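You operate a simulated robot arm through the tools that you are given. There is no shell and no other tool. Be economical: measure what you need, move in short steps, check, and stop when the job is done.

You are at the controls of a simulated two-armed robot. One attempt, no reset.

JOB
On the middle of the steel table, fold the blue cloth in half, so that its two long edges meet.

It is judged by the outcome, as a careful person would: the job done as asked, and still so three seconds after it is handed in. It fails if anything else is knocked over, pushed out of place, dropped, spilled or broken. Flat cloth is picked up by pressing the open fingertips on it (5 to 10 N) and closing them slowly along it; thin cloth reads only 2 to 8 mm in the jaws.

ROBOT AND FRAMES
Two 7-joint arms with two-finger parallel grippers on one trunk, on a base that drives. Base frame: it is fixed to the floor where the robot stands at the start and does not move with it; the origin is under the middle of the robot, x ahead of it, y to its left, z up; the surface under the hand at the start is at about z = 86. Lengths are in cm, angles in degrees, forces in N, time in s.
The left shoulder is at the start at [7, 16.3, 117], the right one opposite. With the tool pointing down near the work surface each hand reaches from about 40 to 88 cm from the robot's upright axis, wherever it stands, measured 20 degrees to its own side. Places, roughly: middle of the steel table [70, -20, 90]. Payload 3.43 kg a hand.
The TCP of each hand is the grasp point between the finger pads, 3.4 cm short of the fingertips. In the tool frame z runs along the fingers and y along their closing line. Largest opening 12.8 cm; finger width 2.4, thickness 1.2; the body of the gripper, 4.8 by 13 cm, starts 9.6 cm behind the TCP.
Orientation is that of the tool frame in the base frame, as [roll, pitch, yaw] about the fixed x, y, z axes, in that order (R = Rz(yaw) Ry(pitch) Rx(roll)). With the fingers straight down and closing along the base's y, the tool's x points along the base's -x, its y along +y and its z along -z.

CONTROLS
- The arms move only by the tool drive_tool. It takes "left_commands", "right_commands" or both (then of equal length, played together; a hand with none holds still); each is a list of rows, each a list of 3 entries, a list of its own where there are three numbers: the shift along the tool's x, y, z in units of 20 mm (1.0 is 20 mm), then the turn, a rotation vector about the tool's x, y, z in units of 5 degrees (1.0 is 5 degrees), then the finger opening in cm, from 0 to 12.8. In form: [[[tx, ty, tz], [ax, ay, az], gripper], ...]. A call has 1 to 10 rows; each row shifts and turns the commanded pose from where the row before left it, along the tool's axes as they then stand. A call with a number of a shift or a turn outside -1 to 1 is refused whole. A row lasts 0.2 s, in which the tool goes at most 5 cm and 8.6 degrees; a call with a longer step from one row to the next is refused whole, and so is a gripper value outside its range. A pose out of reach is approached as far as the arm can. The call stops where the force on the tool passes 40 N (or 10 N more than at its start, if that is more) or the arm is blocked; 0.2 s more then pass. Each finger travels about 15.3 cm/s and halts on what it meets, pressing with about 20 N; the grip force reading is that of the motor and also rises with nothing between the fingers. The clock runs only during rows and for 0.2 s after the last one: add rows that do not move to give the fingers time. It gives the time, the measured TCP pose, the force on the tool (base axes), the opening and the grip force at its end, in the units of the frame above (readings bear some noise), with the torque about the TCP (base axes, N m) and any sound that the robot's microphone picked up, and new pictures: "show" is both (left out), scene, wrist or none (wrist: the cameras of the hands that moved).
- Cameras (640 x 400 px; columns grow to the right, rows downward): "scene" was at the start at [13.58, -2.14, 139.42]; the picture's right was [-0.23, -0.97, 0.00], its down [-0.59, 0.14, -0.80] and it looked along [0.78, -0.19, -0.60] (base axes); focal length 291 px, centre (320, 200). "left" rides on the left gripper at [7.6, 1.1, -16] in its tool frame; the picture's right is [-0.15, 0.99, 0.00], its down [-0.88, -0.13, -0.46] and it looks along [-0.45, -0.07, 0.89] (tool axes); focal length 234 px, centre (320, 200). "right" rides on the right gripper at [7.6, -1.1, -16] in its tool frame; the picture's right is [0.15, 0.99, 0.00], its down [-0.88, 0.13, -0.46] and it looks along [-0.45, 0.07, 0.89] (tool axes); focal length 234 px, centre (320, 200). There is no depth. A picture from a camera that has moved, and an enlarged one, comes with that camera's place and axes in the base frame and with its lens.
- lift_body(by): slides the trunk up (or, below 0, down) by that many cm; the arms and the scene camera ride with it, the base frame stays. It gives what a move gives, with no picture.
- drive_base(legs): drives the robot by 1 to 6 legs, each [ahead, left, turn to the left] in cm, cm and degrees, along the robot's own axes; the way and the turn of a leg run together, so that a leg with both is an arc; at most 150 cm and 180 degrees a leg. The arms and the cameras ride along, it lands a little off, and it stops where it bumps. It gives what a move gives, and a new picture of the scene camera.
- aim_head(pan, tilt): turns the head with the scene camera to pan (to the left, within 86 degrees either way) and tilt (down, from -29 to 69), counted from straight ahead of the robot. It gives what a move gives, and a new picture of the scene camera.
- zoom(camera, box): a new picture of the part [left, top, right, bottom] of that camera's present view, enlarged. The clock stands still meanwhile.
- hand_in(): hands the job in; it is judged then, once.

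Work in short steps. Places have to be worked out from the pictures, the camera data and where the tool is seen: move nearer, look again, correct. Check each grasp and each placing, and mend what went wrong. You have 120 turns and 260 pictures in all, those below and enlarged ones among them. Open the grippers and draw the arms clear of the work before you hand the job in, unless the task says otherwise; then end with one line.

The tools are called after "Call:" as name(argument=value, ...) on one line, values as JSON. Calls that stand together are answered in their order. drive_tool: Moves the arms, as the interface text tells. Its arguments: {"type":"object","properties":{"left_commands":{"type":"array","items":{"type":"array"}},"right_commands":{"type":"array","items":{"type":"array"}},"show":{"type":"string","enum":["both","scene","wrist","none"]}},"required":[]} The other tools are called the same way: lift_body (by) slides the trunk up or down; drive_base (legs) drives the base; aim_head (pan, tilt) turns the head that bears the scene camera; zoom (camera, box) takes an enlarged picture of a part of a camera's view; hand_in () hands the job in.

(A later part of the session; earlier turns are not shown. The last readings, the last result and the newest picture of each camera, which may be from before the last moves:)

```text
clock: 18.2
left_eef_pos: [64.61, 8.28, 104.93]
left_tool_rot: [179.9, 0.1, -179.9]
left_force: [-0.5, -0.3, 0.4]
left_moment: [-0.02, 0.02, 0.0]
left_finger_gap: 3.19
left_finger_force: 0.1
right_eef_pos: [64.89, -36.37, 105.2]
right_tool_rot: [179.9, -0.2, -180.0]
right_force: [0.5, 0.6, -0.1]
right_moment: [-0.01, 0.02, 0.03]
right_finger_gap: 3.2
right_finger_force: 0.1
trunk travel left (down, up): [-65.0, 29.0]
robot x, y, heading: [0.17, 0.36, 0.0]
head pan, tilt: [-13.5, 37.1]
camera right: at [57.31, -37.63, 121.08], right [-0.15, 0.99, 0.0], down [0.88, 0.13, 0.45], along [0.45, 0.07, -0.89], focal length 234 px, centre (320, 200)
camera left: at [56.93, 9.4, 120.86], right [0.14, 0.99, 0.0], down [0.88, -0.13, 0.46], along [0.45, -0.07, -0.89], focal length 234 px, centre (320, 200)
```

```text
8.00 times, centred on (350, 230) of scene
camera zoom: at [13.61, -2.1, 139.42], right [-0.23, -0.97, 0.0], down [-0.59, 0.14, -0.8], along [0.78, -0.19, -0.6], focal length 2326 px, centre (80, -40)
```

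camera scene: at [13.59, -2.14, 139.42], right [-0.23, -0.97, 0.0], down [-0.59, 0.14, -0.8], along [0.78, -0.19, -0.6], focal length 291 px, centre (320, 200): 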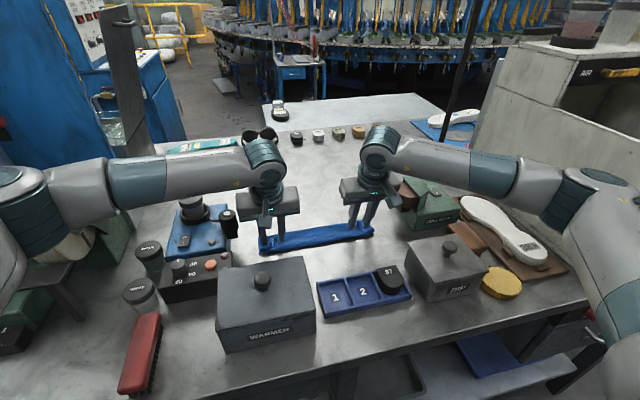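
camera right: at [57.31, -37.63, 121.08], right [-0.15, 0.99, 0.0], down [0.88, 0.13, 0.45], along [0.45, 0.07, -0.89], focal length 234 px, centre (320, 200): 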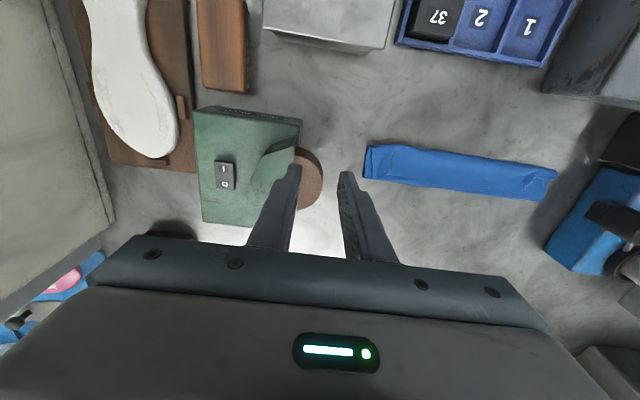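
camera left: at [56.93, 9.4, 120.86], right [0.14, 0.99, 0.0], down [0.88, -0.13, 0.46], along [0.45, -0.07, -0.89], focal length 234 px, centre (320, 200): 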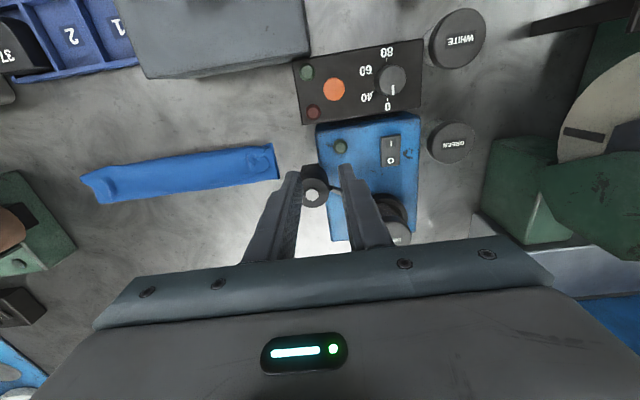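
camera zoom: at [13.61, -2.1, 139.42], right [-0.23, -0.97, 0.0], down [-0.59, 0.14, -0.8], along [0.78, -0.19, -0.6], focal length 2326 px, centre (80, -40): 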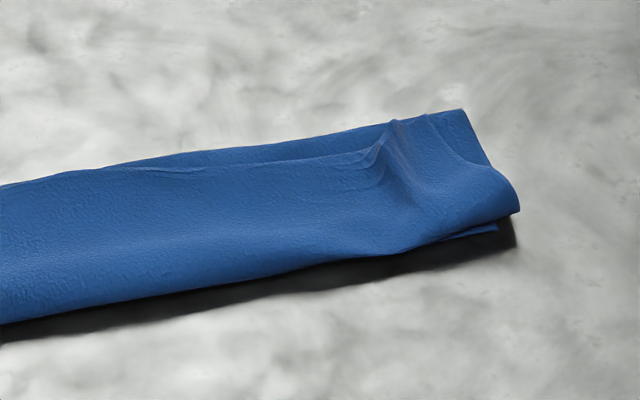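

The top layer's long edge has folded back on itself, leaving a flap about 4 cm deep along the front, and the fold line is too far forward. The cleanest mend is to grip this flap edge, pull it back flat to +x, and then refold with a smaller bite. I move over the flap corners.

Call:
drive_tool(left_commands=[[[-0.1, -0.95, 0], [0, 0, 0], 3], [[-0.1, -0.95, 0], [0, 0, 0], 3], [[-0.1, -0.95, 0], [0, 0, 0], 3], [[-0.1, -0.95, 0], [0, 0, 0], 3], [[-0.1, -0.95, 0], [0, 0, 0], 3], [[-0.15, -0.9, 1], [0, 0, 0], 3], [[0, 0, 1], [0, 0, 0], 3], [[0, 0, 1], [0, 0, 0], 3], [[0, 0, 1], [0, 0, 0], 3], [[0, 0, 1], [0, 0, 0], 3]], right_commands=[[[-0.24, 0.9, 0], [0, 0, 0], 3], [[-0.24, 0.9, 0], [0, 0, 0], 3], [[-0.24, 0.9, 0], [0, 0, 0], 3], [[-0.24, 0.9, 0], [0, 0, 0], 3], [[-0.24, 0.9, 0], [0, 0, 0], 3], [[-0.25, 0.93, 1], [0, 0, 0], 3], [[0, 0, 1], [0, 0, 0], 3], [[0, 0, 1], [0, 0, 0], 3], [[0, 0, 1], [0, 0, 0], 3], [[0, 0, 1], [0, 0, 0], 3]], show="wrist")

```text
clock: 20.4
left_eef_pos: [65.62, -3.29, 94.9]
left_tool_rot: [-179.9, 0.0, -179.9]
left_force: [0.3, 0.4, 0.1]
left_moment: [0.01, 0.03, 0.02]
left_finger_gap: 2.98
left_finger_force: 0.0
right_eef_pos: [67.62, -25.77, 95.01]
right_tool_rot: [-180.0, -0.1, -180.0]
right_force: [0.3, 0.2, -0.2]
right_moment: [0.01, 0.0, -0.03]
right_finger_gap: 3.01
right_finger_force: 0.0
trunk travel left (down, up): [-65.0, 29.0]
robot x, y, heading: [-0.11, -0.13, -0.1]
head pan, tilt: [-13.5, 37.1]
camera right: at [60.08, -26.89, 110.95], right [-0.15, 0.99, 0.0], down [0.88, 0.13, 0.46], along [0.45, 0.07, -0.89], focal length 234 px, centre (320, 200)
camera left: at [58.11, -2.05, 110.85], right [0.15, 0.99, 0.0], down [0.88, -0.13, 0.46], along [0.45, -0.07, -0.89], focal length 234 px, centre (320, 200)
```

right: 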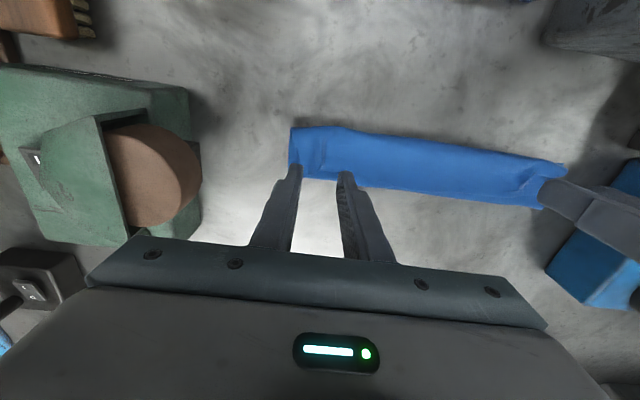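
left: 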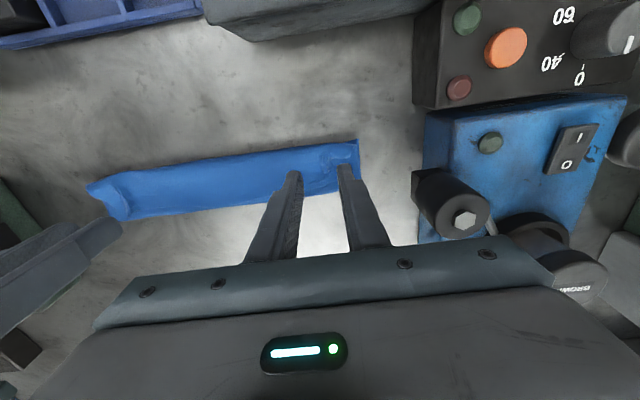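

Both hands are over the flap corners. I zoom in on both wrist views to see the flap edge relative to the fingers.

Call:
zoom(camera="left", box=[250, 120, 410, 220])

Call:
zoom(camera="right", box=[250, 110, 410, 210])

```text
4.00 times, centred on (330, 170) of left
camera zoom: at [58.11, -2.05, 110.85], right [0.15, 0.99, 0.0], down [0.88, -0.13, 0.46], along [0.45, -0.07, -0.89], focal length 937 px, centre (280, 320)
```

zoom: 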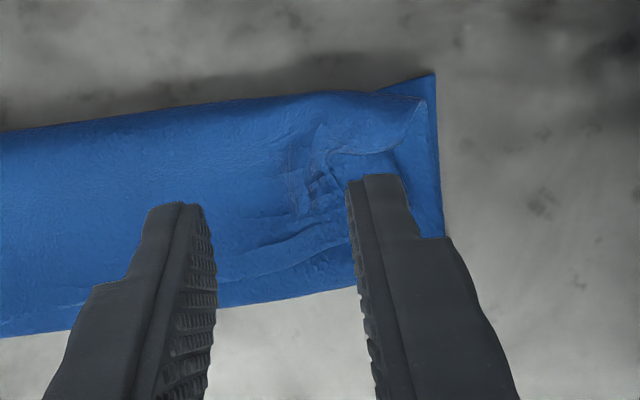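

```text
4.00 times, centred on (330, 160) of right
camera zoom: at [60.08, -26.89, 110.95], right [-0.15, 0.99, 0.0], down [0.88, 0.13, 0.46], along [0.45, 0.07, -0.89], focal length 937 px, centre (280, 360)
```

zoom: 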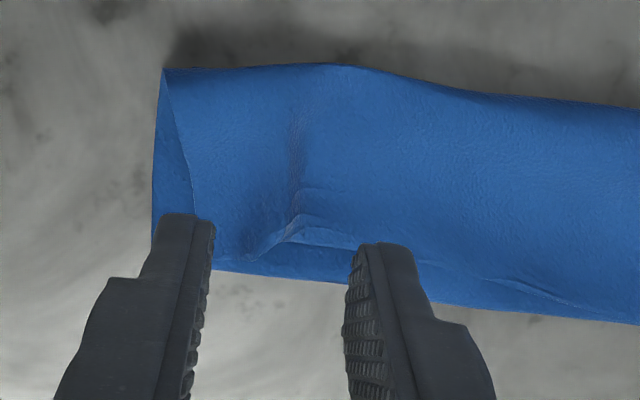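

The old crumple ridges sit between the fingers, at about (65.8, −2.5) and (67.1, −25.3). I centre on them and lower to light contact.

Call:
drive_tool(left_commands=[[[0, 0.35, 0.6], [0, 0, 0], 3], [[0, 0, 0.6], [0, 0, 0], 3], [[0, 0, 0.5], [0, 0, 0], 3], [[0, 0, 0.3], [0, 0, 0], 3], [[0, 0, 0.2], [0, 0, 0], 3], [[0, 0, 0], [0, 0, 0], 3]], right_commands=[[[0.1, 0.2, 0.6], [0, 0, 0], 3], [[0, 0, 0.6], [0, 0, 0], 3], [[0, 0, 0.5], [0, 0, 0], 3], [[0, 0, 0.3], [0, 0, 0], 3], [[0, 0, 0.2], [0, 0, 0], 3], [[0, 0, 0], [0, 0, 0], 3]], show="none")

```text
clock: 21.8
left_eef_pos: [65.68, -2.38, 90.47]
left_tool_rot: [180.0, 0.0, -179.9]
left_force: [0.5, 0.3, 0.0]
left_moment: [0.02, 0.01, 0.01]
left_finger_gap: 3.01
left_finger_force: 0.0
right_eef_pos: [67.41, -25.12, 90.6]
right_tool_rot: [-180.0, 0.0, -180.0]
right_force: [0.2, 0.1, 0.0]
right_moment: [0.01, -0.03, -0.03]
right_finger_gap: 3.01
right_finger_force: 0.2
trunk travel left (down, up): [-65.0, 29.0]
robot x, y, heading: [-0.14, -0.19, 0.1]
head pan, tilt: [-13.5, 37.1]
```

There is no contact yet, with the tips at z≈87.1. I lower in small steps.

Call:
drive_tool(left_commands=[[[0, 0, 0.15], [0, 0, 0], 3], [[0, 0, 0.1], [0, 0, 0], 3], [[0, 0, 0], [0, 0, 0], 3]], right_commands=[[[0, 0, 0.15], [0, 0, 0], 3], [[0, 0, 0.1], [0, 0, 0], 3], [[0, 0, 0], [0, 0, 0], 3]], show="none")

```text
clock: 22.6
left_eef_pos: [65.82, -2.44, 90.08]
left_tool_rot: [-179.9, 0.0, -179.9]
left_force: [0.0, 0.1, -0.2]
left_moment: [0.0, 0.06, -0.05]
left_finger_gap: 2.97
left_finger_force: 0.1
right_eef_pos: [67.41, -25.26, 90.29]
right_tool_rot: [180.0, 0.0, -179.9]
right_force: [0.9, 0.1, -0.7]
right_moment: [0.02, -0.02, 0.01]
right_finger_gap: 2.99
right_finger_force: 0.0
trunk travel left (down, up): [-65.0, 29.0]
robot x, y, heading: [-0.07, -0.15, 0.1]
head pan, tilt: [-13.5, 37.1]
```

Call:
drive_tool(left_commands=[[[0, 0, 0.15], [0, 0, 0], 3], [[0, 0, 0.05], [0, 0, 0], 3], [[0, 0, 0], [0, 0, 0], 3]], right_commands=[[[0, 0, 0.15], [0, 0, 0], 3], [[0, 0, 0.1], [0, 0, 0], 3], [[0, 0, 0], [0, 0, 0], 3]], show="none")

```text
clock: 23.4
left_eef_pos: [65.62, -2.47, 89.78]
left_tool_rot: [-180.0, 0.1, -180.0]
left_force: [2.1, -0.6, 7.2]
left_moment: [0.07, -0.04, 0.01]
left_finger_gap: 2.98
left_finger_force: 0.0
right_eef_pos: [67.31, -25.22, 89.84]
right_tool_rot: [-180.0, 0.1, 180.0]
right_force: [-0.4, -0.1, 1.3]
right_moment: [0.02, 0.01, -0.02]
right_finger_gap: 2.99
right_finger_force: 0.1
trunk travel left (down, up): [-65.0, 29.0]
robot x, y, heading: [-0.06, -0.11, -0.3]
head pan, tilt: [-13.5, 37.1]
```

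The left presses at 7 N. The right goes down a touch more, and then I close both slowly.

Call:
drive_tool(left_commands=[[[0, 0, 0], [0, 0, 0], 3], [[0, 0, 0], [0, 0, 0], 2.6], [[0, 0, 0], [0, 0, 0], 2.2], [[0, 0, 0], [0, 0, 0], 1.8], [[0, 0, 0], [0, 0, 0], 1.4], [[0, 0, 0], [0, 0, 0], 1.0], [[0, 0, 0], [0, 0, 0], 0.6], [[0, 0, 0], [0, 0, 0], 0.2], [[0, 0, 0], [0, 0, 0], 0], [[0, 0, 0], [0, 0, 0], 0]], right_commands=[[[0, 0, 0.08], [0, 0, 0], 3], [[0, 0, 0], [0, 0, 0], 2.6], [[0, 0, 0], [0, 0, 0], 2.2], [[0, 0, 0], [0, 0, 0], 1.8], [[0, 0, 0], [0, 0, 0], 1.4], [[0, 0, 0], [0, 0, 0], 1.0], [[0, 0, 0], [0, 0, 0], 0.6], [[0, 0, 0], [0, 0, 0], 0.2], [[0, 0, 0], [0, 0, 0], 0], [[0, 0, 0], [0, 0, 0], 0]], show="wrist")

```text
clock: 25.6
left_eef_pos: [65.57, -2.36, 89.91]
left_tool_rot: [180.0, 0.2, -179.9]
left_force: [-0.1, -0.3, 6.0]
left_moment: [0.03, 0.01, 0.03]
left_finger_gap: 0.03
left_finger_force: 20.2
right_eef_pos: [67.17, -25.37, 89.64]
right_tool_rot: [-180.0, 0.1, -179.9]
right_force: [0.7, -0.8, 11.1]
right_moment: [-0.11, 0.01, -0.01]
right_finger_gap: 0.38
right_finger_force: 20.0
trunk travel left (down, up): [-65.0, 29.0]
robot x, y, heading: [-0.22, -0.19, 0.0]
head pan, tilt: [-13.5, 37.1]
camera right: at [59.68, -26.47, 105.57], right [-0.15, 0.99, 0.0], down [0.88, 0.13, 0.46], along [0.45, 0.07, -0.89], focal length 234 px, centre (320, 200)
camera left: at [57.93, -1.25, 105.69], right [0.14, 0.99, 0.0], down [0.88, -0.13, 0.46], along [0.45, -0.07, -0.89], focal length 234 px, centre (320, 200)
```

right: 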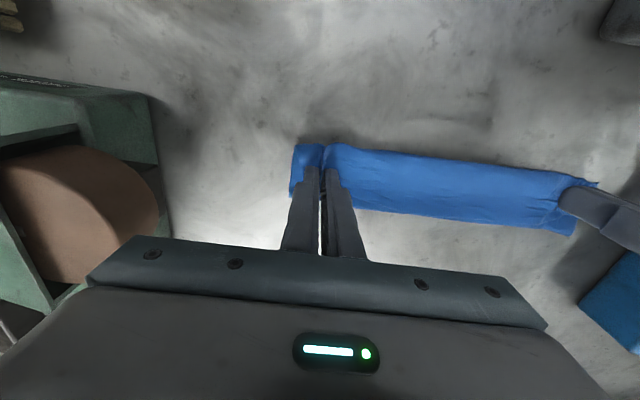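
left: 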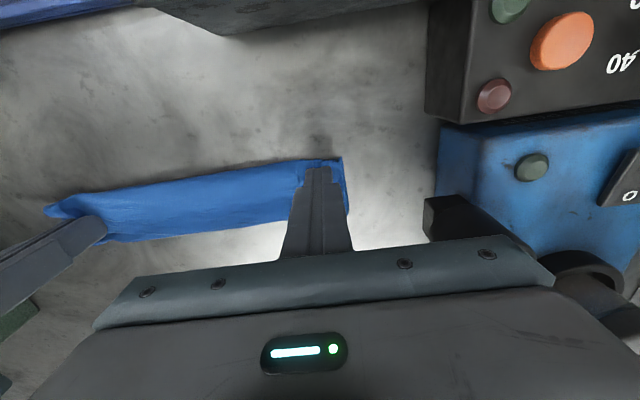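

The left slipped off (gap 0), while the right holds 3.8 mm of cloth. I lift the right and raise the left open, to see what the right has.

Call:
drive_tool(left_commands=[[[0, 0, -0.3], [0, 0, 0], 1], [[0, 0, -0.7], [0, 0, 0], 3], [[0, 0.5, -1], [0, 0, 0], 3], [[0, 0.5, -1], [0, 0, 0], 3], [[0, 0.5, -1], [0, 0, 0], 3]], right_commands=[[[0, 0, -0.3], [0, 0, 0], 0], [[-0.2, 0, -0.4], [0, 0, 0], 0], [[-0.3, 0, -0.5], [0, 0, 0], 0], [[-0.4, 0, -0.5], [0, 0, 0], 0], [[-0.4, 0, -0.5], [0, 0, 0], 0]])

Call:
zoom(camera="scene", box=[230, 180, 410, 292])

```text
clock: 26.8
left_eef_pos: [65.76, 0.78, 97.75]
left_tool_rot: [180.0, -0.1, -179.8]
left_force: [-0.4, 0.2, -0.1]
left_moment: [0.01, 0.01, 0.0]
left_finger_gap: 3.0
left_finger_force: 0.0
right_eef_pos: [70.01, -25.12, 93.88]
right_tool_rot: [-180.0, 0.0, -179.9]
right_force: [-0.7, 0.4, 1.1]
right_moment: [0.0, 0.05, 0.01]
right_finger_gap: 0.4
right_finger_force: 20.0
trunk travel left (down, up): [-65.0, 29.0]
robot x, y, heading: [-0.22, -0.16, -0.1]
head pan, tilt: [-13.5, 37.1]
camera scene: at [13.56, -2.06, 139.42], right [-0.23, -0.97, 0.0], down [-0.59, 0.14, -0.8], along [0.78, -0.19, -0.6], focal length 291 px, centre (320, 200)
camera right: at [62.47, -26.35, 109.71], right [-0.15, 0.99, 0.0], down [0.88, 0.13, 0.46], along [0.45, 0.07, -0.89], focal length 234 px, centre (320, 200)
camera left: at [58.09, 1.94, 113.69], right [0.14, 0.99, 0.0], down [0.88, -0.13, 0.46], along [0.45, -0.07, -0.89], focal length 234 px, centre (320, 200)
```

scene: 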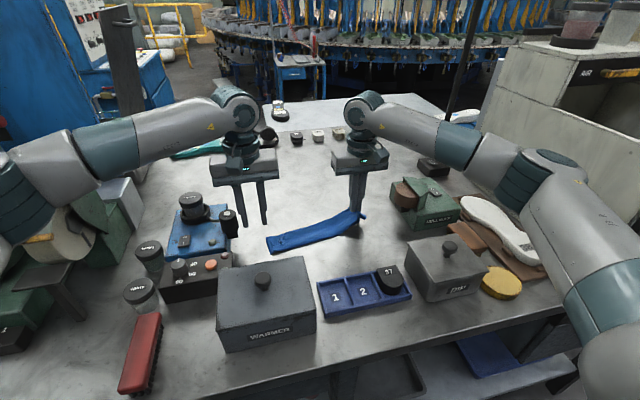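
right: 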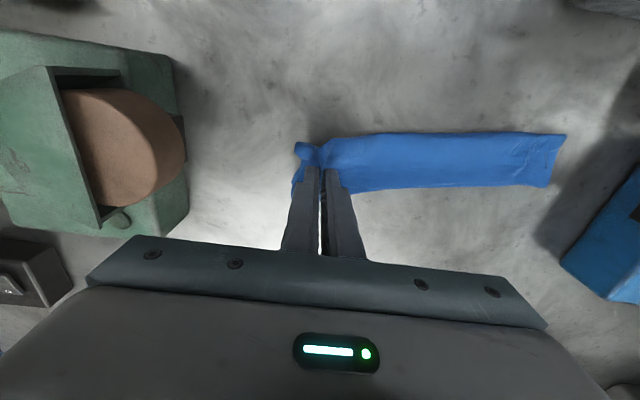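
left: 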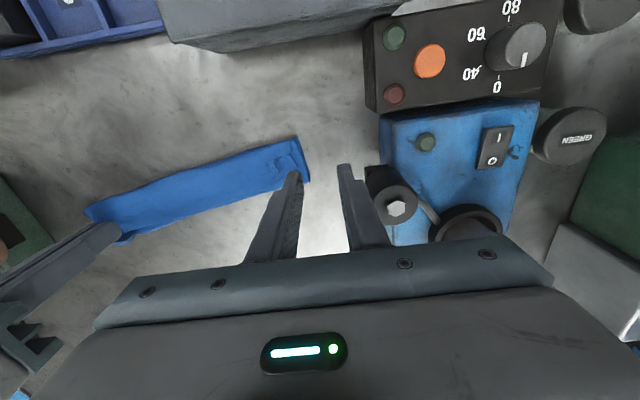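

```text
3.56 times, centred on (320, 236) of scene
camera zoom: at [13.56, -2.06, 139.42], right [-0.23, -0.97, 0.0], down [-0.59, 0.14, -0.8], along [0.78, -0.19, -0.6], focal length 1034 px, centre (320, 72)
```

zoom: 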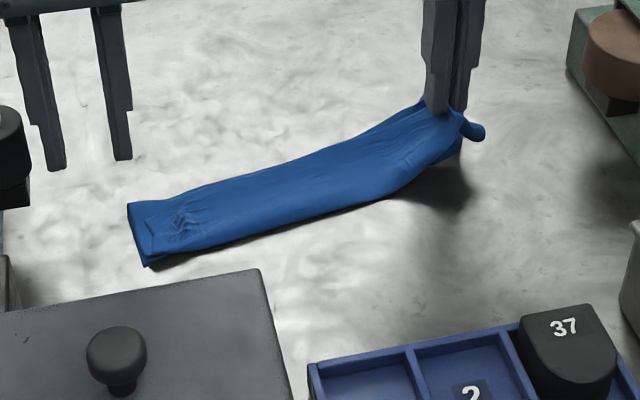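

The right hand took all the layers and swung the whole right end, so I set it back where it was and release it. Next I will pinch only the loose top flap by closing along x, where the front bulge gives slack.

Call:
drive_tool(left_commands=[[[0, 0.5, -0.5], [0, 0, 0], 3], [[0, 0.5, -0.5], [0, 0, 0], 3], [[0, 1, 0], [0, 0, 0], 3], [[0, 1, 0], [0, 0, 0], 3], [[0, 1, 0], [0, 0, 0], 3], [[0, 0, 0], [0, 0, 0], 3], [[0, 0, 0], [0, 0, 0], 3], [[0, 0, 0], [0, 0, 0], 3], [[0, 0, 0], [0, 0, 0], 3], [[0, 0, 0], [0, 0, 0], 3]], right_commands=[[[0.4, 0, 0.4], [0, 0, 0], 0], [[0.4, 0, 0.4], [0, 0, 0], 0], [[0.4, 0, 0.4], [0, 0, 0], 0], [[0.2, -0.2, 0.4], [0, 0, 0], 0], [[0, 0, 0.2], [0, 0, 0], 0], [[0, 0, 0], [0, 0, 0], 1], [[0, 0, 0], [0, 0, 0], 2.5], [[0, 0, -0.6], [0, 0, 0], 3], [[0, 0, -1], [0, 0, 0], 3], [[0, 0, -1], [0, 0, 0], 3]], show="wrist")

Call:
zoom(camera="scene", box=[230, 180, 410, 292])

```text
clock: 29.0
left_eef_pos: [65.72, 8.52, 99.87]
left_tool_rot: [-180.0, 0.2, -179.9]
left_force: [5.3, -0.4, 26.9]
left_moment: [-0.54, -0.36, 0.09]
left_finger_gap: 3.01
left_finger_force: 0.1
right_eef_pos: [67.0, -25.7, 95.6]
right_tool_rot: [180.0, 0.1, 180.0]
right_force: [0.3, 0.3, 0.3]
right_moment: [0.03, 0.0, 0.0]
right_finger_gap: 3.01
right_finger_force: 0.1
trunk travel left (down, up): [-65.0, 29.0]
robot x, y, heading: [0.23, 0.01, 0.1]
head pan, tilt: [-13.5, 37.1]
camera right: at [59.44, -26.94, 111.53], right [-0.15, 0.99, 0.0], down [0.88, 0.13, 0.46], along [0.45, 0.07, -0.89], focal length 234 px, centre (320, 200)
camera left: at [57.98, 9.66, 115.75], right [0.14, 0.99, 0.0], down [0.88, -0.13, 0.46], along [0.45, -0.07, -0.89], focal length 234 px, centre (320, 200)
```

right: 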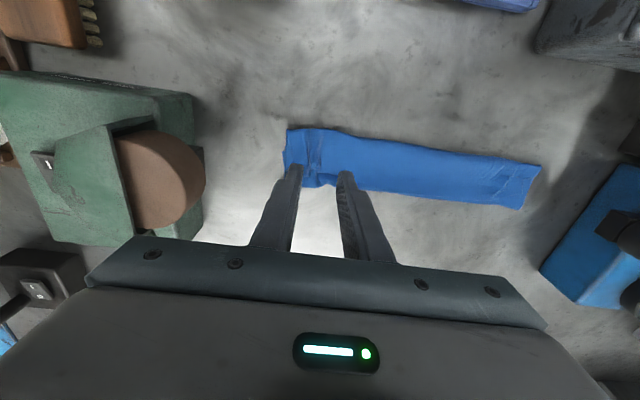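
left: 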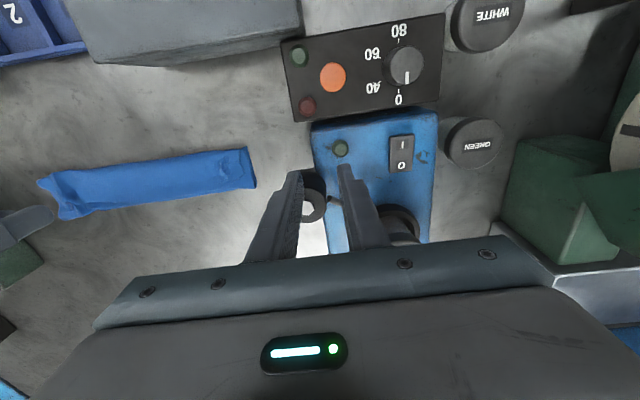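

```text
3.56 times, centred on (320, 236) of scene
camera zoom: at [13.32, -2.14, 139.46], right [-0.23, -0.97, 0.0], down [-0.58, 0.14, -0.8], along [0.78, -0.19, -0.6], focal length 1034 px, centre (320, 72)
```

zoom: 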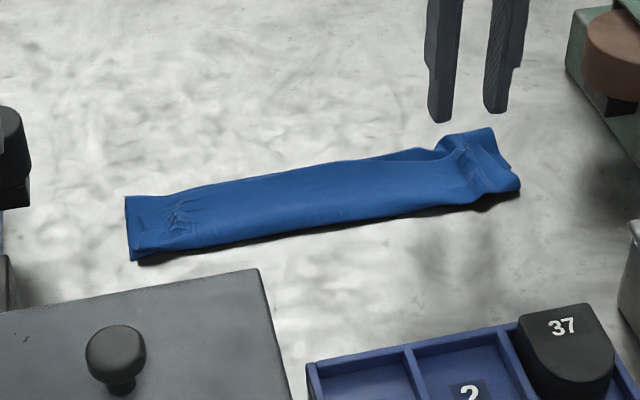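

The left hand reads 27 N upward, so it is resting on the blue device's knob. I raise it straight up at once and check the device.

Call:
drive_tool(left_commands=[[[0, 0, -0.5], [0, 0, 0], 3], [[0, 0, -1], [0, 0, 0], 3], [[0, 0, -1], [0, 0, 0], 3], [[0, 0, -1], [0, 0, 0], 3], [[0, 0, -1], [0, 0, 0], 3]], show="both")

Call:
zoom(camera="scene", box=[120, 180, 260, 310])

```text
clock: 30.2
left_eef_pos: [65.81, 8.3, 108.53]
left_tool_rot: [-179.9, 0.0, -179.9]
left_force: [-1.1, 0.4, 0.2]
left_moment: [0.04, -0.02, -0.01]
left_finger_gap: 3.02
left_finger_force: 0.2
right_eef_pos: [67.21, -25.66, 95.48]
right_tool_rot: [180.0, -0.1, -180.0]
right_force: [0.0, -0.1, 0.6]
right_moment: [-0.02, 0.0, 0.02]
right_finger_gap: 3.0
right_finger_force: 0.1
trunk travel left (down, up): [-65.0, 29.0]
robot x, y, heading: [-0.16, 0.07, 0.2]
head pan, tilt: [-13.5, 37.1]
camera scene: at [13.53, -2.16, 139.43], right [-0.23, -0.97, 0.0], down [-0.59, 0.14, -0.8], along [0.78, -0.19, -0.6], focal length 291 px, centre (320, 200)
camera left: at [58.07, 9.51, 124.53], right [0.15, 0.99, 0.0], down [0.88, -0.13, 0.46], along [0.45, -0.07, -0.89], focal length 234 px, centre (320, 200)
```

scene: 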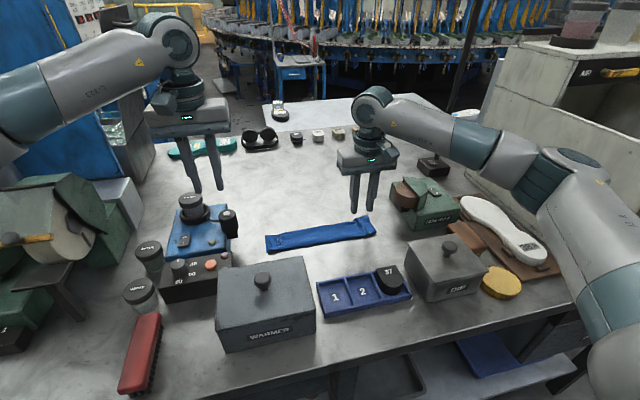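
left: 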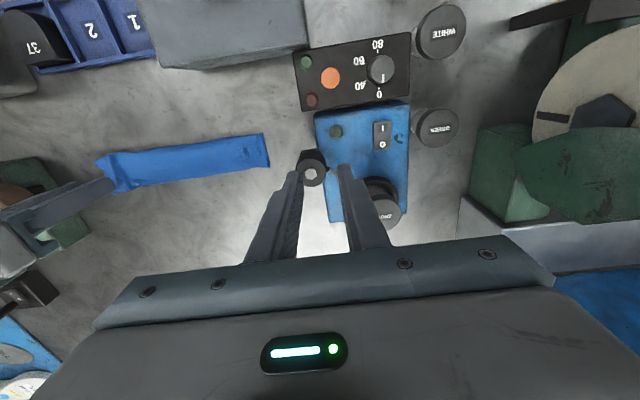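

```text
3.08 times, centred on (190, 245) of scene
camera zoom: at [13.53, -2.16, 139.43], right [-0.23, -0.97, 0.0], down [-0.59, 0.14, -0.8], along [0.78, -0.19, -0.6], focal length 895 px, centre (720, 62)
```

zoom: 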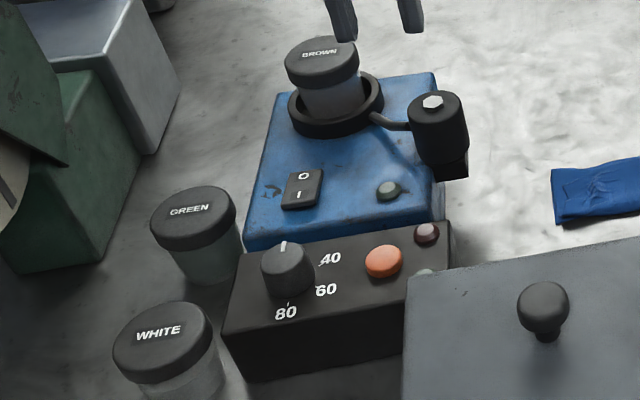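

The device is unmoved: the BROWN jar, knob and black box sit at the same pixels as before. From here I keep the left hand high whenever y > 2. Now I inspect the cloth's current state.

Call:
zoom(camera="scene", box=[255, 205, 385, 260])

Call:
zoom(camera="right", box=[270, 100, 570, 230])

Call:
zoom(camera="left", box=[80, 110, 290, 220])

```text
4.92 times, centred on (320, 232) of scene
camera zoom: at [13.53, -2.16, 139.43], right [-0.23, -0.97, 0.0], down [-0.59, 0.14, -0.8], along [0.78, -0.19, -0.6], focal length 1431 px, centre (320, 40)
```

zoom: 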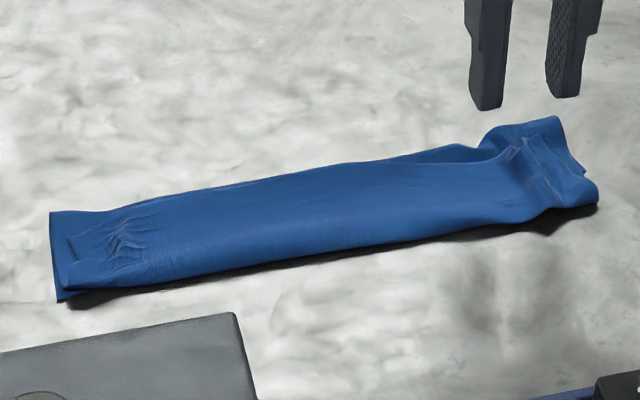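

```text
2.13 times, centred on (420, 165) of right
camera zoom: at [59.6, -26.96, 111.38], right [-0.15, 0.99, 0.0], down [0.88, 0.13, 0.46], along [0.45, 0.07, -0.89], focal length 500 px, centre (107, 275)
```

zoom: 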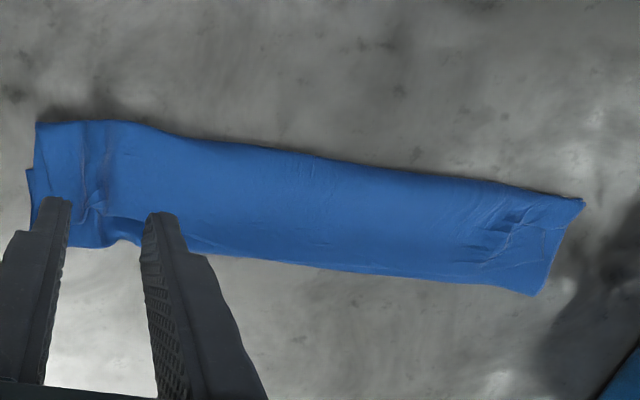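

```text
3.05 times, centred on (185, 165) of left
camera zoom: at [58.07, 9.51, 124.53], right [0.15, 0.99, 0.0], down [0.88, -0.13, 0.46], along [0.45, -0.07, -0.89], focal length 714 px, centre (731, 307)
```

zoom: 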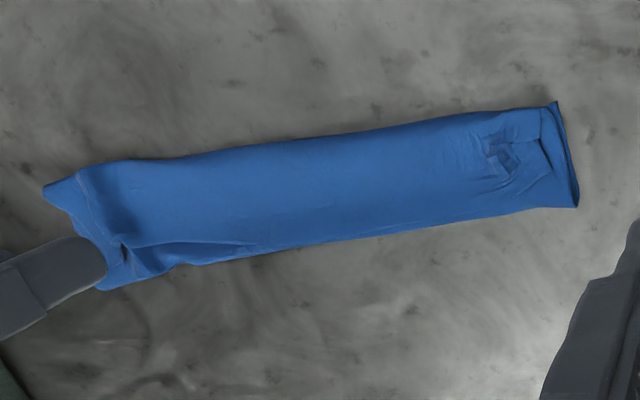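

The top flap is loose along the front, and at mid-length (y≈−14) it spans roughly x 64–69. I turn the right hand 90° so it closes along x, raising it first.

Call:
drive_tool(right_commands=[[[0, 0, -1], [0, 0, -1], 2.4], [[0, 0, -1], [0, 0, -1], 2.4], [[0, 0, -1], [0, 0, -1], 2.4], [[0, 0, 0], [0, 0, -1], 2.4], [[0, 0, 0], [0, 0, -1], 2.4], [[0, 0, 0], [0, 0, -1], 2.4], [[0, 0, 0], [0, 0, -1], 2.4], [[0, 0, 0], [0, 0, -1], 2.4], [[0, 0, 0], [0, 0, -1], 2.4]], show="none")

Call:
drive_tool(right_commands=[[[0, 0, 0], [0, 0, -1], 2.4], [[0, 0, 0], [0, 0, -1], 2.4], [[0, 0, 0], [0, 0, -1], 2.4], [[0, 0, 0], [0, 0, -1], 2.4], [[0, 0, 0], [0, 0, -1], 2.4], [[0, 0, 0], [0, 0, -1], 2.4], [[0, 0, 0], [0, 0, -1], 2.4], [[0, 0, 0], [0, 0, -1], 2.4], [[0, 0, 0], [0, 0, -1], 2.4]], show="both")

```text
clock: 32.2
left_eef_pos: [65.86, 8.38, 108.5]
left_tool_rot: [-180.0, -0.1, -179.9]
left_force: [0.1, -1.5, 0.9]
left_moment: [0.0, 0.03, 0.01]
left_finger_gap: 3.0
left_finger_force: 0.0
right_eef_pos: [67.19, -25.61, 101.6]
right_tool_rot: [-180.0, 0.0, -139.9]
right_force: [-0.4, 0.4, -0.7]
right_moment: [0.0, 0.02, -0.02]
right_finger_gap: 2.43
right_finger_force: 0.1
right hand out of reach, approached as far as the arm can: row 9
trunk travel left (down, up): [-65.0, 29.0]
robot x, y, heading: [0.24, 0.22, -0.2]
head pan, tilt: [-13.5, 37.1]
```

```text
clock: 34.2
left_eef_pos: [65.84, 8.4, 108.5]
left_tool_rot: [179.9, 0.0, -180.0]
left_force: [0.2, -0.1, -0.6]
left_moment: [-0.01, 0.0, 0.01]
left_finger_gap: 3.01
left_finger_force: 0.0
right_eef_pos: [67.41, -25.71, 101.61]
right_tool_rot: [-180.0, -0.1, -140.1]
right_force: [-0.1, 0.6, -0.6]
right_moment: [0.01, 0.01, -0.01]
right_finger_gap: 2.38
right_finger_force: 0.0
right hand out of reach, approached as far as the arm can: row 1, 2, 3, 4, 5, 6, 7, 8, 9
trunk travel left (down, up): [-65.0, 29.0]
robot x, y, heading: [-0.12, -0.21, 0.1]
head pan, tilt: [-13.5, 37.1]
camera scene: at [13.59, -2.14, 139.42], right [-0.23, -0.97, 0.0], down [-0.59, 0.14, -0.8], along [0.78, -0.19, -0.6], focal length 291 px, centre (320, 200)
camera right: at [62.21, -31.41, 117.49], right [-0.75, 0.66, 0.0], down [0.59, 0.67, 0.46], along [0.3, 0.34, -0.89], focal length 234 px, centre (320, 200)
```

scene: 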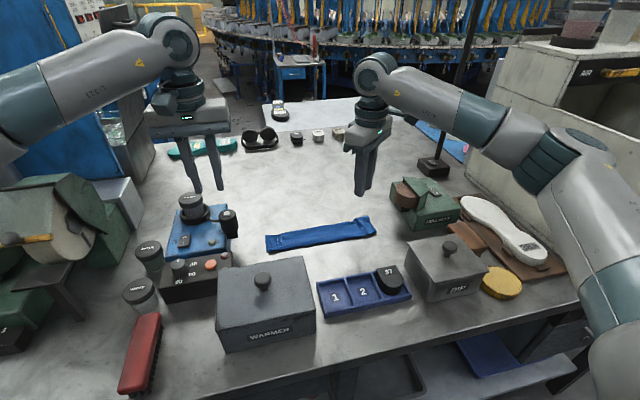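
right: 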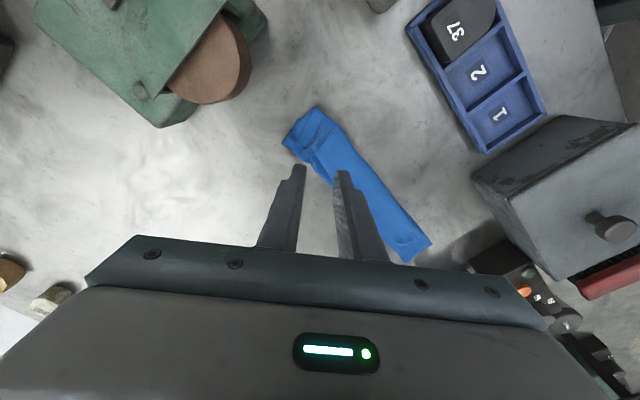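

This direction is limited to 40°, so I turn the other way instead.

Call:
drive_tool(right_commands=[[[0, 0, 0], [0, 0, 1], 2.4], [[0, 0, 0], [0, 0, 1], 2.4], [[0, 0, 0], [0, 0, 1], 2.4], [[0, 0, 0], [0, 0, 1], 2.4], [[0, 0, 0], [0, 0, 1], 2.4], [[0, 0, 0], [0, 0, 1], 2.4], [[0, 0, 0], [0, 0, 1], 2.4], [[0, 0, 0], [0, 0, 1], 2.4], [[0, 0, 0], [0, 0, 1], 2.4], [[0, 0, 0], [0, 0, 1], 2.4]], show="none")

Call:
drive_tool(right_commands=[[[0, 0, 0], [0, 0, 1], 2.4], [[0, 0, 0], [0, 0, 1], 2.4], [[0, 0, 0], [0, 0, 1], 2.4], [[0, 0, 0], [0, 0, 1], 2.4], [[0, 0, 0], [0, 0, 1], 2.4], [[0, 0, 0], [0, 0, 1], 2.4], [[0, 0, 0], [0, 0, 1], 2.4], [[0, 0, 0], [0, 0, 1], 2.4], [[0, 0, 0], [0, 0, 1], 2.4], [[0, 0, 0], [0, 0, 1], 2.4]], show="none")

```text
clock: 36.4
left_eef_pos: [65.77, 8.47, 108.58]
left_tool_rot: [-180.0, 0.0, -179.8]
left_force: [0.6, 0.7, -0.2]
left_moment: [-0.01, 0.0, 0.0]
left_finger_gap: 3.0
left_finger_force: 0.0
right_eef_pos: [67.29, -25.64, 101.55]
right_tool_rot: [-180.0, 0.0, 169.9]
right_force: [0.1, -0.6, 0.3]
right_moment: [-0.03, 0.02, -0.02]
right_finger_gap: 2.42
right_finger_force: 0.2
trunk travel left (down, up): [-65.0, 29.0]
robot x, y, heading: [0.07, -0.06, 0.0]
head pan, tilt: [-13.5, 37.1]
```

```text
clock: 38.6
left_eef_pos: [65.74, 8.31, 108.51]
left_tool_rot: [-180.0, 0.0, -179.9]
left_force: [0.8, -0.1, 0.8]
left_moment: [-0.05, 0.03, 0.02]
left_finger_gap: 2.99
left_finger_force: 0.2
right_eef_pos: [67.22, -25.68, 101.59]
right_tool_rot: [179.9, 0.0, 119.9]
right_force: [0.0, -0.4, -0.6]
right_moment: [-0.03, -0.02, -0.03]
right_finger_gap: 2.43
right_finger_force: 0.0
trunk travel left (down, up): [-65.0, 29.0]
robot x, y, heading: [0.33, -0.13, 0.0]
head pan, tilt: [-13.5, 37.1]
```

That direction works. I finish the turn to 90° and move to mid-length over the flap.

Call:
drive_tool(right_commands=[[[0, 0, 0], [0, 0, 1], 2.4], [[0, 0, 0], [0, 0, 1], 2.4], [[0, 0, 0], [0, 0, 1], 2.4], [[0, 0, 0], [0, 0, 1], 2.4], [[0, 0, 0], [0, 0, 1], 2.4], [[0, 0, 0], [0, 0, 1], 2.4]], show="none")

Call:
drive_tool(right_commands=[[[1, -0.1, 0], [0, 0, 0], 2.4], [[1, -0.1, 0], [0, 0, 0], 2.4], [[1, -0.1, 0], [0, 0, 0], 2.4], [[1, -0.1, 0], [0, 0, 0], 2.4], [[1, -0.05, 0], [0, 0, 0], 2.4], [[0.85, 0, 0], [0, 0, 0], 2.4], [[0, 0, 1], [0, 0, 0], 2.4], [[0, 0, 1], [0, 0, 0], 2.4], [[0, 0, 1], [0, 0, 0], 2.4], [[0, 0, 0.5], [0, 0, 0], 2.4]])

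```text
clock: 40.0
left_eef_pos: [65.83, 8.37, 108.6]
left_tool_rot: [-180.0, 0.0, -179.9]
left_force: [0.3, -1.0, 0.5]
left_moment: [0.0, 0.02, -0.02]
left_finger_gap: 3.02
left_finger_force: 0.1
right_eef_pos: [67.28, -25.7, 101.59]
right_tool_rot: [-180.0, 0.0, 89.9]
right_force: [-0.2, -0.2, -0.2]
right_moment: [0.03, -0.03, 0.01]
right_finger_gap: 2.42
right_finger_force: 0.1
trunk travel left (down, up): [-65.0, 29.0]
robot x, y, heading: [-0.21, -0.26, 0.0]
head pan, tilt: [-13.5, 37.1]
```

```text
clock: 42.2
left_eef_pos: [65.65, 8.45, 108.57]
left_tool_rot: [179.9, 0.0, -179.9]
left_force: [-0.6, -0.1, -0.3]
left_moment: [-0.03, 0.03, 0.0]
left_finger_gap: 3.01
left_finger_force: 0.0
right_eef_pos: [66.35, -13.98, 94.23]
right_tool_rot: [-180.0, 0.0, 90.0]
right_force: [-0.5, 0.0, -0.2]
right_moment: [0.0, 0.02, 0.0]
right_finger_gap: 2.4
right_finger_force: 0.1
trunk travel left (down, up): [-65.0, 29.0]
robot x, y, heading: [0.23, -0.09, -0.0]
head pan, tilt: [-13.5, 37.1]
camera scene: at [13.6, -2.15, 139.42], right [-0.23, -0.97, 0.0], down [-0.59, 0.14, -0.8], along [0.78, -0.19, -0.6], focal length 291 px, centre (320, 200)
camera right: at [65.28, -6.39, 110.15], right [0.99, 0.15, 0.0], down [0.13, -0.88, 0.46], along [0.07, -0.45, -0.89], focal length 234 px, centre (320, 200)
```

scene: 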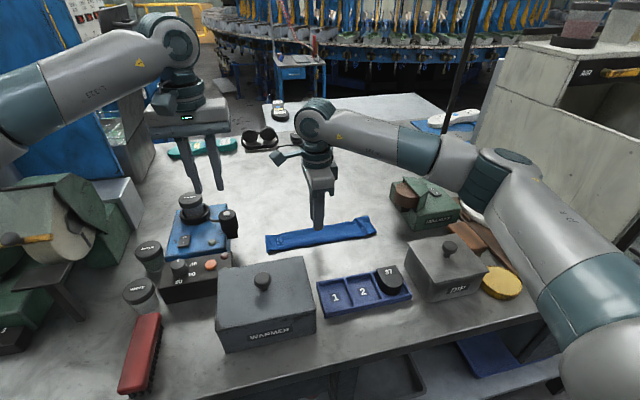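
right: 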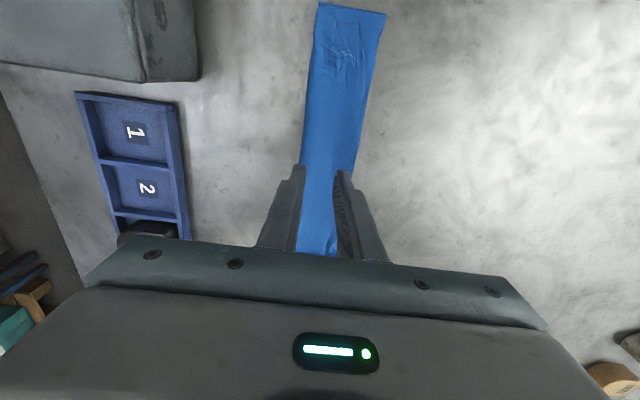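

Call:
zoom(camera="right", box=[260, 60, 420, 260])

```text
2.00 times, centred on (340, 160) of right
camera zoom: at [65.28, -6.39, 110.15], right [0.99, 0.15, 0.0], down [0.13, -0.88, 0.46], along [0.07, -0.45, -0.89], focal length 468 px, centre (280, 280)
```

zoom: 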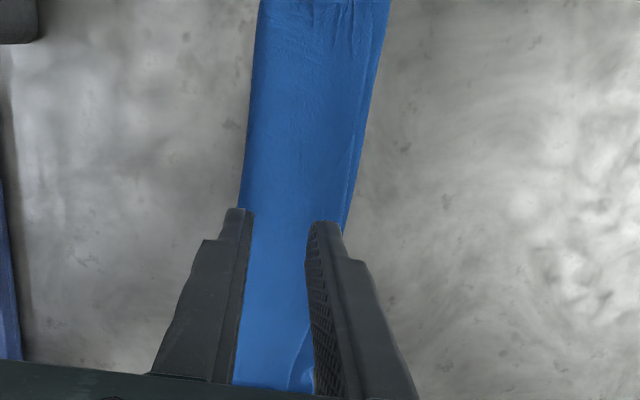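

The stack spans x 64.4–69.8 here, with the flap edge at ≈69.3. I shift 0.6 cm to +x and lower to near contact.

Call:
drive_tool(right_commands=[[[0, 0.32, 0.5], [0, 0, 0], 2.4], [[0, 0, 0.6], [0, 0, 0], 2.4], [[0, 0, 0.5], [0, 0, 0], 2.4], [[0, 0, 0.35], [0, 0, 0], 2.4], [[0, 0, 0.1], [0, 0, 0], 2.4], [[0, 0, 0], [0, 0, 0], 2.4]], show="wrist")

```text
clock: 43.6
left_eef_pos: [65.74, 8.48, 108.56]
left_tool_rot: [179.9, 0.0, -179.9]
left_force: [0.0, -0.3, -0.4]
left_moment: [0.0, 0.0, 0.0]
left_finger_gap: 2.98
left_finger_force: 0.0
right_eef_pos: [66.85, -13.93, 90.41]
right_tool_rot: [-179.9, 0.0, 90.0]
right_force: [0.4, -0.1, -0.2]
right_moment: [-0.03, -0.01, 0.0]
right_finger_gap: 2.39
right_finger_force: 0.1
trunk travel left (down, up): [-65.0, 29.0]
robot x, y, heading: [-0.26, 0.04, 0.0]
head pan, tilt: [-13.5, 37.1]
camera right: at [65.85, -6.42, 106.29], right [0.99, 0.15, 0.0], down [0.13, -0.88, 0.46], along [0.07, -0.45, -0.89], focal length 234 px, centre (320, 200)
```

right: 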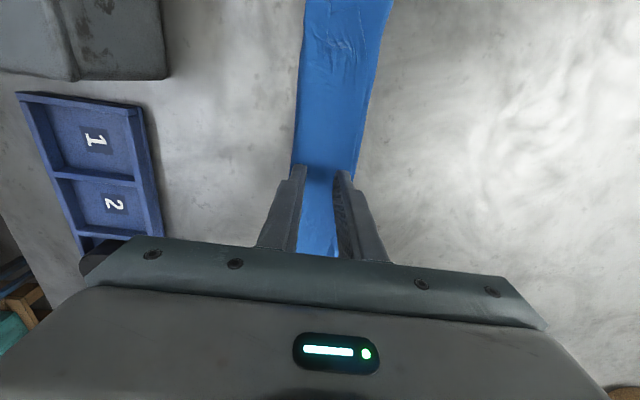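

I lower in small steps until light contact.

Call:
drive_tool(right_commands=[[[0, 0, 0.1], [0, 0, 0], 2.4], [[0, 0, 0.1], [0, 0, 0], 2.4], [[0, 0, 0], [0, 0, 0], 2.4]], show="none")

Call:
drive_tool(right_commands=[[[0, 0, 0.07], [0, 0, 0], 2.4], [[0, 0, 0], [0, 0, 0], 2.4]], show="none")

```text
clock: 44.4
left_eef_pos: [65.82, 8.43, 108.62]
left_tool_rot: [-180.0, -0.1, -179.9]
left_force: [0.7, 0.2, -0.7]
left_moment: [0.0, -0.01, 0.01]
left_finger_gap: 3.0
left_finger_force: 0.1
right_eef_pos: [66.99, -13.9, 89.97]
right_tool_rot: [-180.0, 0.0, 90.0]
right_force: [0.0, 0.3, 0.0]
right_moment: [0.01, 0.0, 0.02]
right_finger_gap: 2.41
right_finger_force: 0.0
trunk travel left (down, up): [-65.0, 29.0]
robot x, y, heading: [-0.13, -0.23, 0.0]
head pan, tilt: [-13.5, 37.1]
```

```text
clock: 45.0
left_eef_pos: [65.72, 8.37, 108.57]
left_tool_rot: [-180.0, 0.0, -180.0]
left_force: [-0.1, 0.0, 0.3]
left_moment: [-0.01, 0.01, -0.02]
left_finger_gap: 2.99
left_finger_force: 0.0
right_eef_pos: [67.07, -13.93, 89.82]
right_tool_rot: [180.0, 0.0, 90.0]
right_force: [0.4, 0.1, 1.8]
right_moment: [-0.02, -0.03, -0.02]
right_finger_gap: 2.39
right_finger_force: 0.1
trunk travel left (down, up): [-65.0, 29.0]
robot x, y, heading: [0.03, -0.09, -0.0]
head pan, tilt: [-13.5, 37.1]
```

Contact is at 1.8 N. I press slightly more and close slowly.

Call:
drive_tool(right_commands=[[[0, 0, 0.04], [0, 0, 0], 2.4], [[0, 0, 0], [0, 0, 0], 2.1], [[0, 0, 0], [0, 0, 0], 1.8], [[0, 0, 0], [0, 0, 0], 1.5], [[0, 0, 0], [0, 0, 0], 1.2], [[0, 0, 0], [0, 0, 0], 0.9], [[0, 0, 0], [0, 0, 0], 0.6], [[0, 0, 0], [0, 0, 0], 0.3], [[0, 0, 0], [0, 0, 0], 0], [[0, 0, 0], [0, 0, 0], 0]], show="none")

Call:
drive_tool(right_commands=[[[0, 0, -0.3], [0, 0, 0], 0], [[0, 0, -0.5], [0, 0, 0], 0], [[0, 0, -0.5], [0, 0, 0], 0]], show="wrist")

Call:
zoom(camera="scene", box=[230, 180, 410, 292])

```text
clock: 47.2
left_eef_pos: [65.75, 8.44, 108.48]
left_tool_rot: [-180.0, 0.0, -179.8]
left_force: [0.6, 0.1, -0.4]
left_moment: [0.0, -0.01, 0.0]
left_finger_gap: 3.02
left_finger_force: 0.1
right_eef_pos: [67.09, -13.91, 89.74]
right_tool_rot: [-180.0, 0.0, 90.1]
right_force: [-0.3, -0.3, 0.5]
right_moment: [-0.01, -0.01, 0.0]
right_finger_gap: 0.21
right_finger_force: 20.3
trunk travel left (down, up): [-65.0, 29.0]
robot x, y, heading: [-0.14, -0.25, 0.1]
head pan, tilt: [-13.5, 37.1]
```

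```text
clock: 48.0
left_eef_pos: [65.6, 8.32, 108.56]
left_tool_rot: [-180.0, 0.0, -179.9]
left_force: [0.0, -0.2, 0.3]
left_moment: [-0.01, 0.0, 0.04]
left_finger_gap: 3.02
left_finger_force: 0.1
right_eef_pos: [66.89, -13.79, 92.47]
right_tool_rot: [-180.0, 0.0, 90.0]
right_force: [0.9, -0.4, 0.2]
right_moment: [-0.01, 0.01, 0.01]
right_finger_gap: 0.22
right_finger_force: 19.7
trunk travel left (down, up): [-65.0, 29.0]
robot x, y, heading: [0.21, 0.03, -0.0]
head pan, tilt: [-13.5, 37.1]
camera right: at [65.82, -6.35, 108.41], right [0.99, 0.15, 0.0], down [0.13, -0.88, 0.46], along [0.07, -0.45, -0.89], focal length 234 px, centre (320, 200)
```

right: 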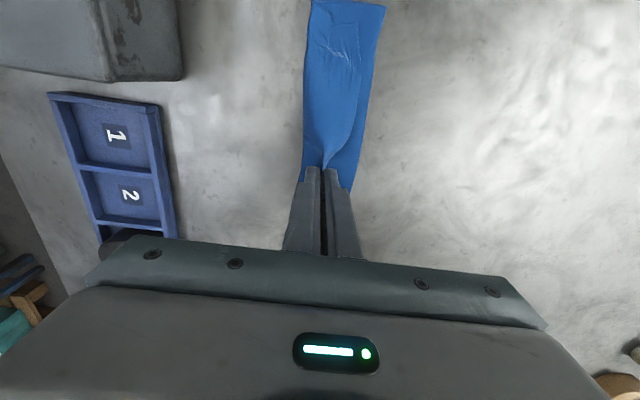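

```text
3.56 times, centred on (320, 236) of scene
camera zoom: at [13.58, -2.13, 139.42], right [-0.23, -0.97, 0.0], down [-0.59, 0.14, -0.8], along [0.78, -0.19, -0.6], focal length 1034 px, centre (320, 72)
```

zoom: 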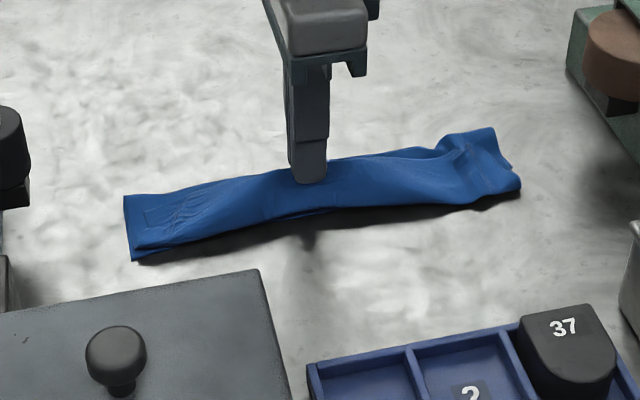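

Only the top flap is caught (2.2 mm) and the lower layers stay put. I lift it and carry it to +x to unfold the cloth.

Call:
drive_tool(right_commands=[[[0, 0, -0.8], [0, 0, 0], 0], [[0, 0.2, -0.8], [0, 0, 0], 0], [[0, 0.6, -0.5], [0, 0, 0], 0], [[0, 0.7, -0.2], [0, 0, 0], 0], [[0, 0.7, 0], [0, 0, 0], 0], [[0, 0.8, 0], [0, 0, 0], 0], [[0, 0.8, 0], [0, 0, 0], 0], [[0, 0.8, 0.2], [0, 0, 0], 0]])

Call:
zoom(camera="scene", box=[230, 160, 410, 272])

```text
clock: 49.8
left_eef_pos: [65.71, 8.29, 108.5]
left_tool_rot: [-180.0, 0.0, -179.9]
left_force: [-0.4, 0.1, 0.1]
left_moment: [-0.01, 0.03, 0.03]
left_finger_gap: 3.0
left_finger_force: 0.0
right_eef_pos: [76.24, -13.89, 96.62]
right_tool_rot: [-179.9, 0.0, 89.9]
right_force: [-0.1, -0.9, 0.4]
right_moment: [0.02, 0.0, 0.02]
right_finger_gap: 0.21
right_finger_force: 19.8
trunk travel left (down, up): [-65.0, 29.0]
robot x, y, heading: [-0.28, -0.02, 0.0]
head pan, tilt: [-13.5, 37.1]
camera scene: at [13.65, -2.1, 139.42], right [-0.23, -0.97, 0.0], down [-0.59, 0.14, -0.8], along [0.78, -0.19, -0.6], focal length 291 px, centre (320, 200)
camera right: at [75.08, -6.35, 112.45], right [0.99, 0.15, 0.0], down [0.13, -0.88, 0.46], along [0.07, -0.45, -0.89], focal length 234 px, centre (320, 200)
```

scene: 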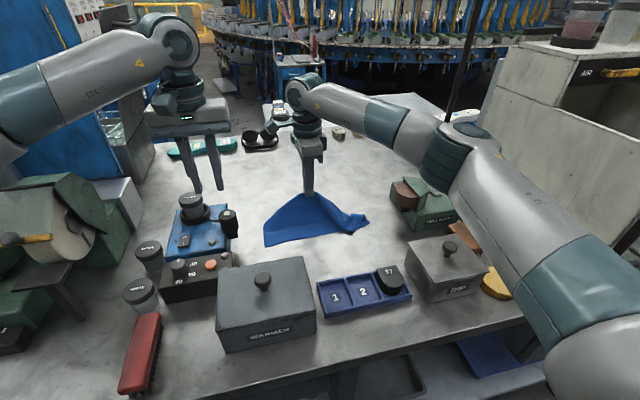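
right: 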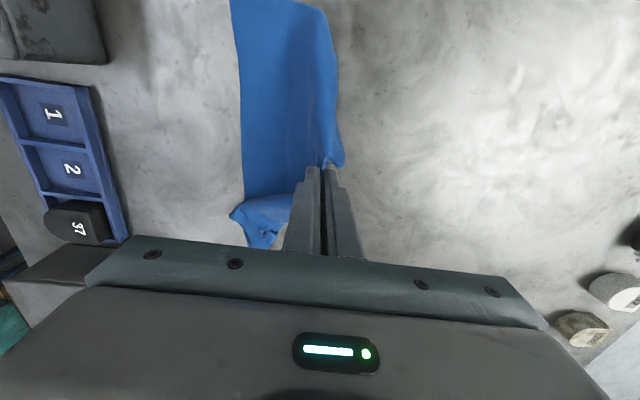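

```text
3.56 times, centred on (320, 216) of scene
camera zoom: at [13.65, -2.1, 139.42], right [-0.23, -0.97, 0.0], down [-0.59, 0.14, -0.8], along [0.78, -0.19, -0.6], focal length 1034 px, centre (320, 143)
```

zoom: 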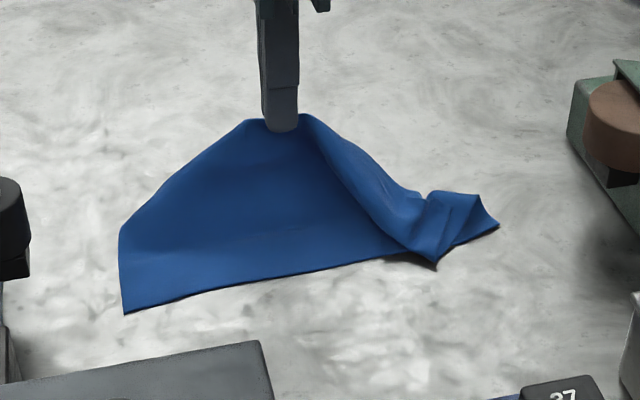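

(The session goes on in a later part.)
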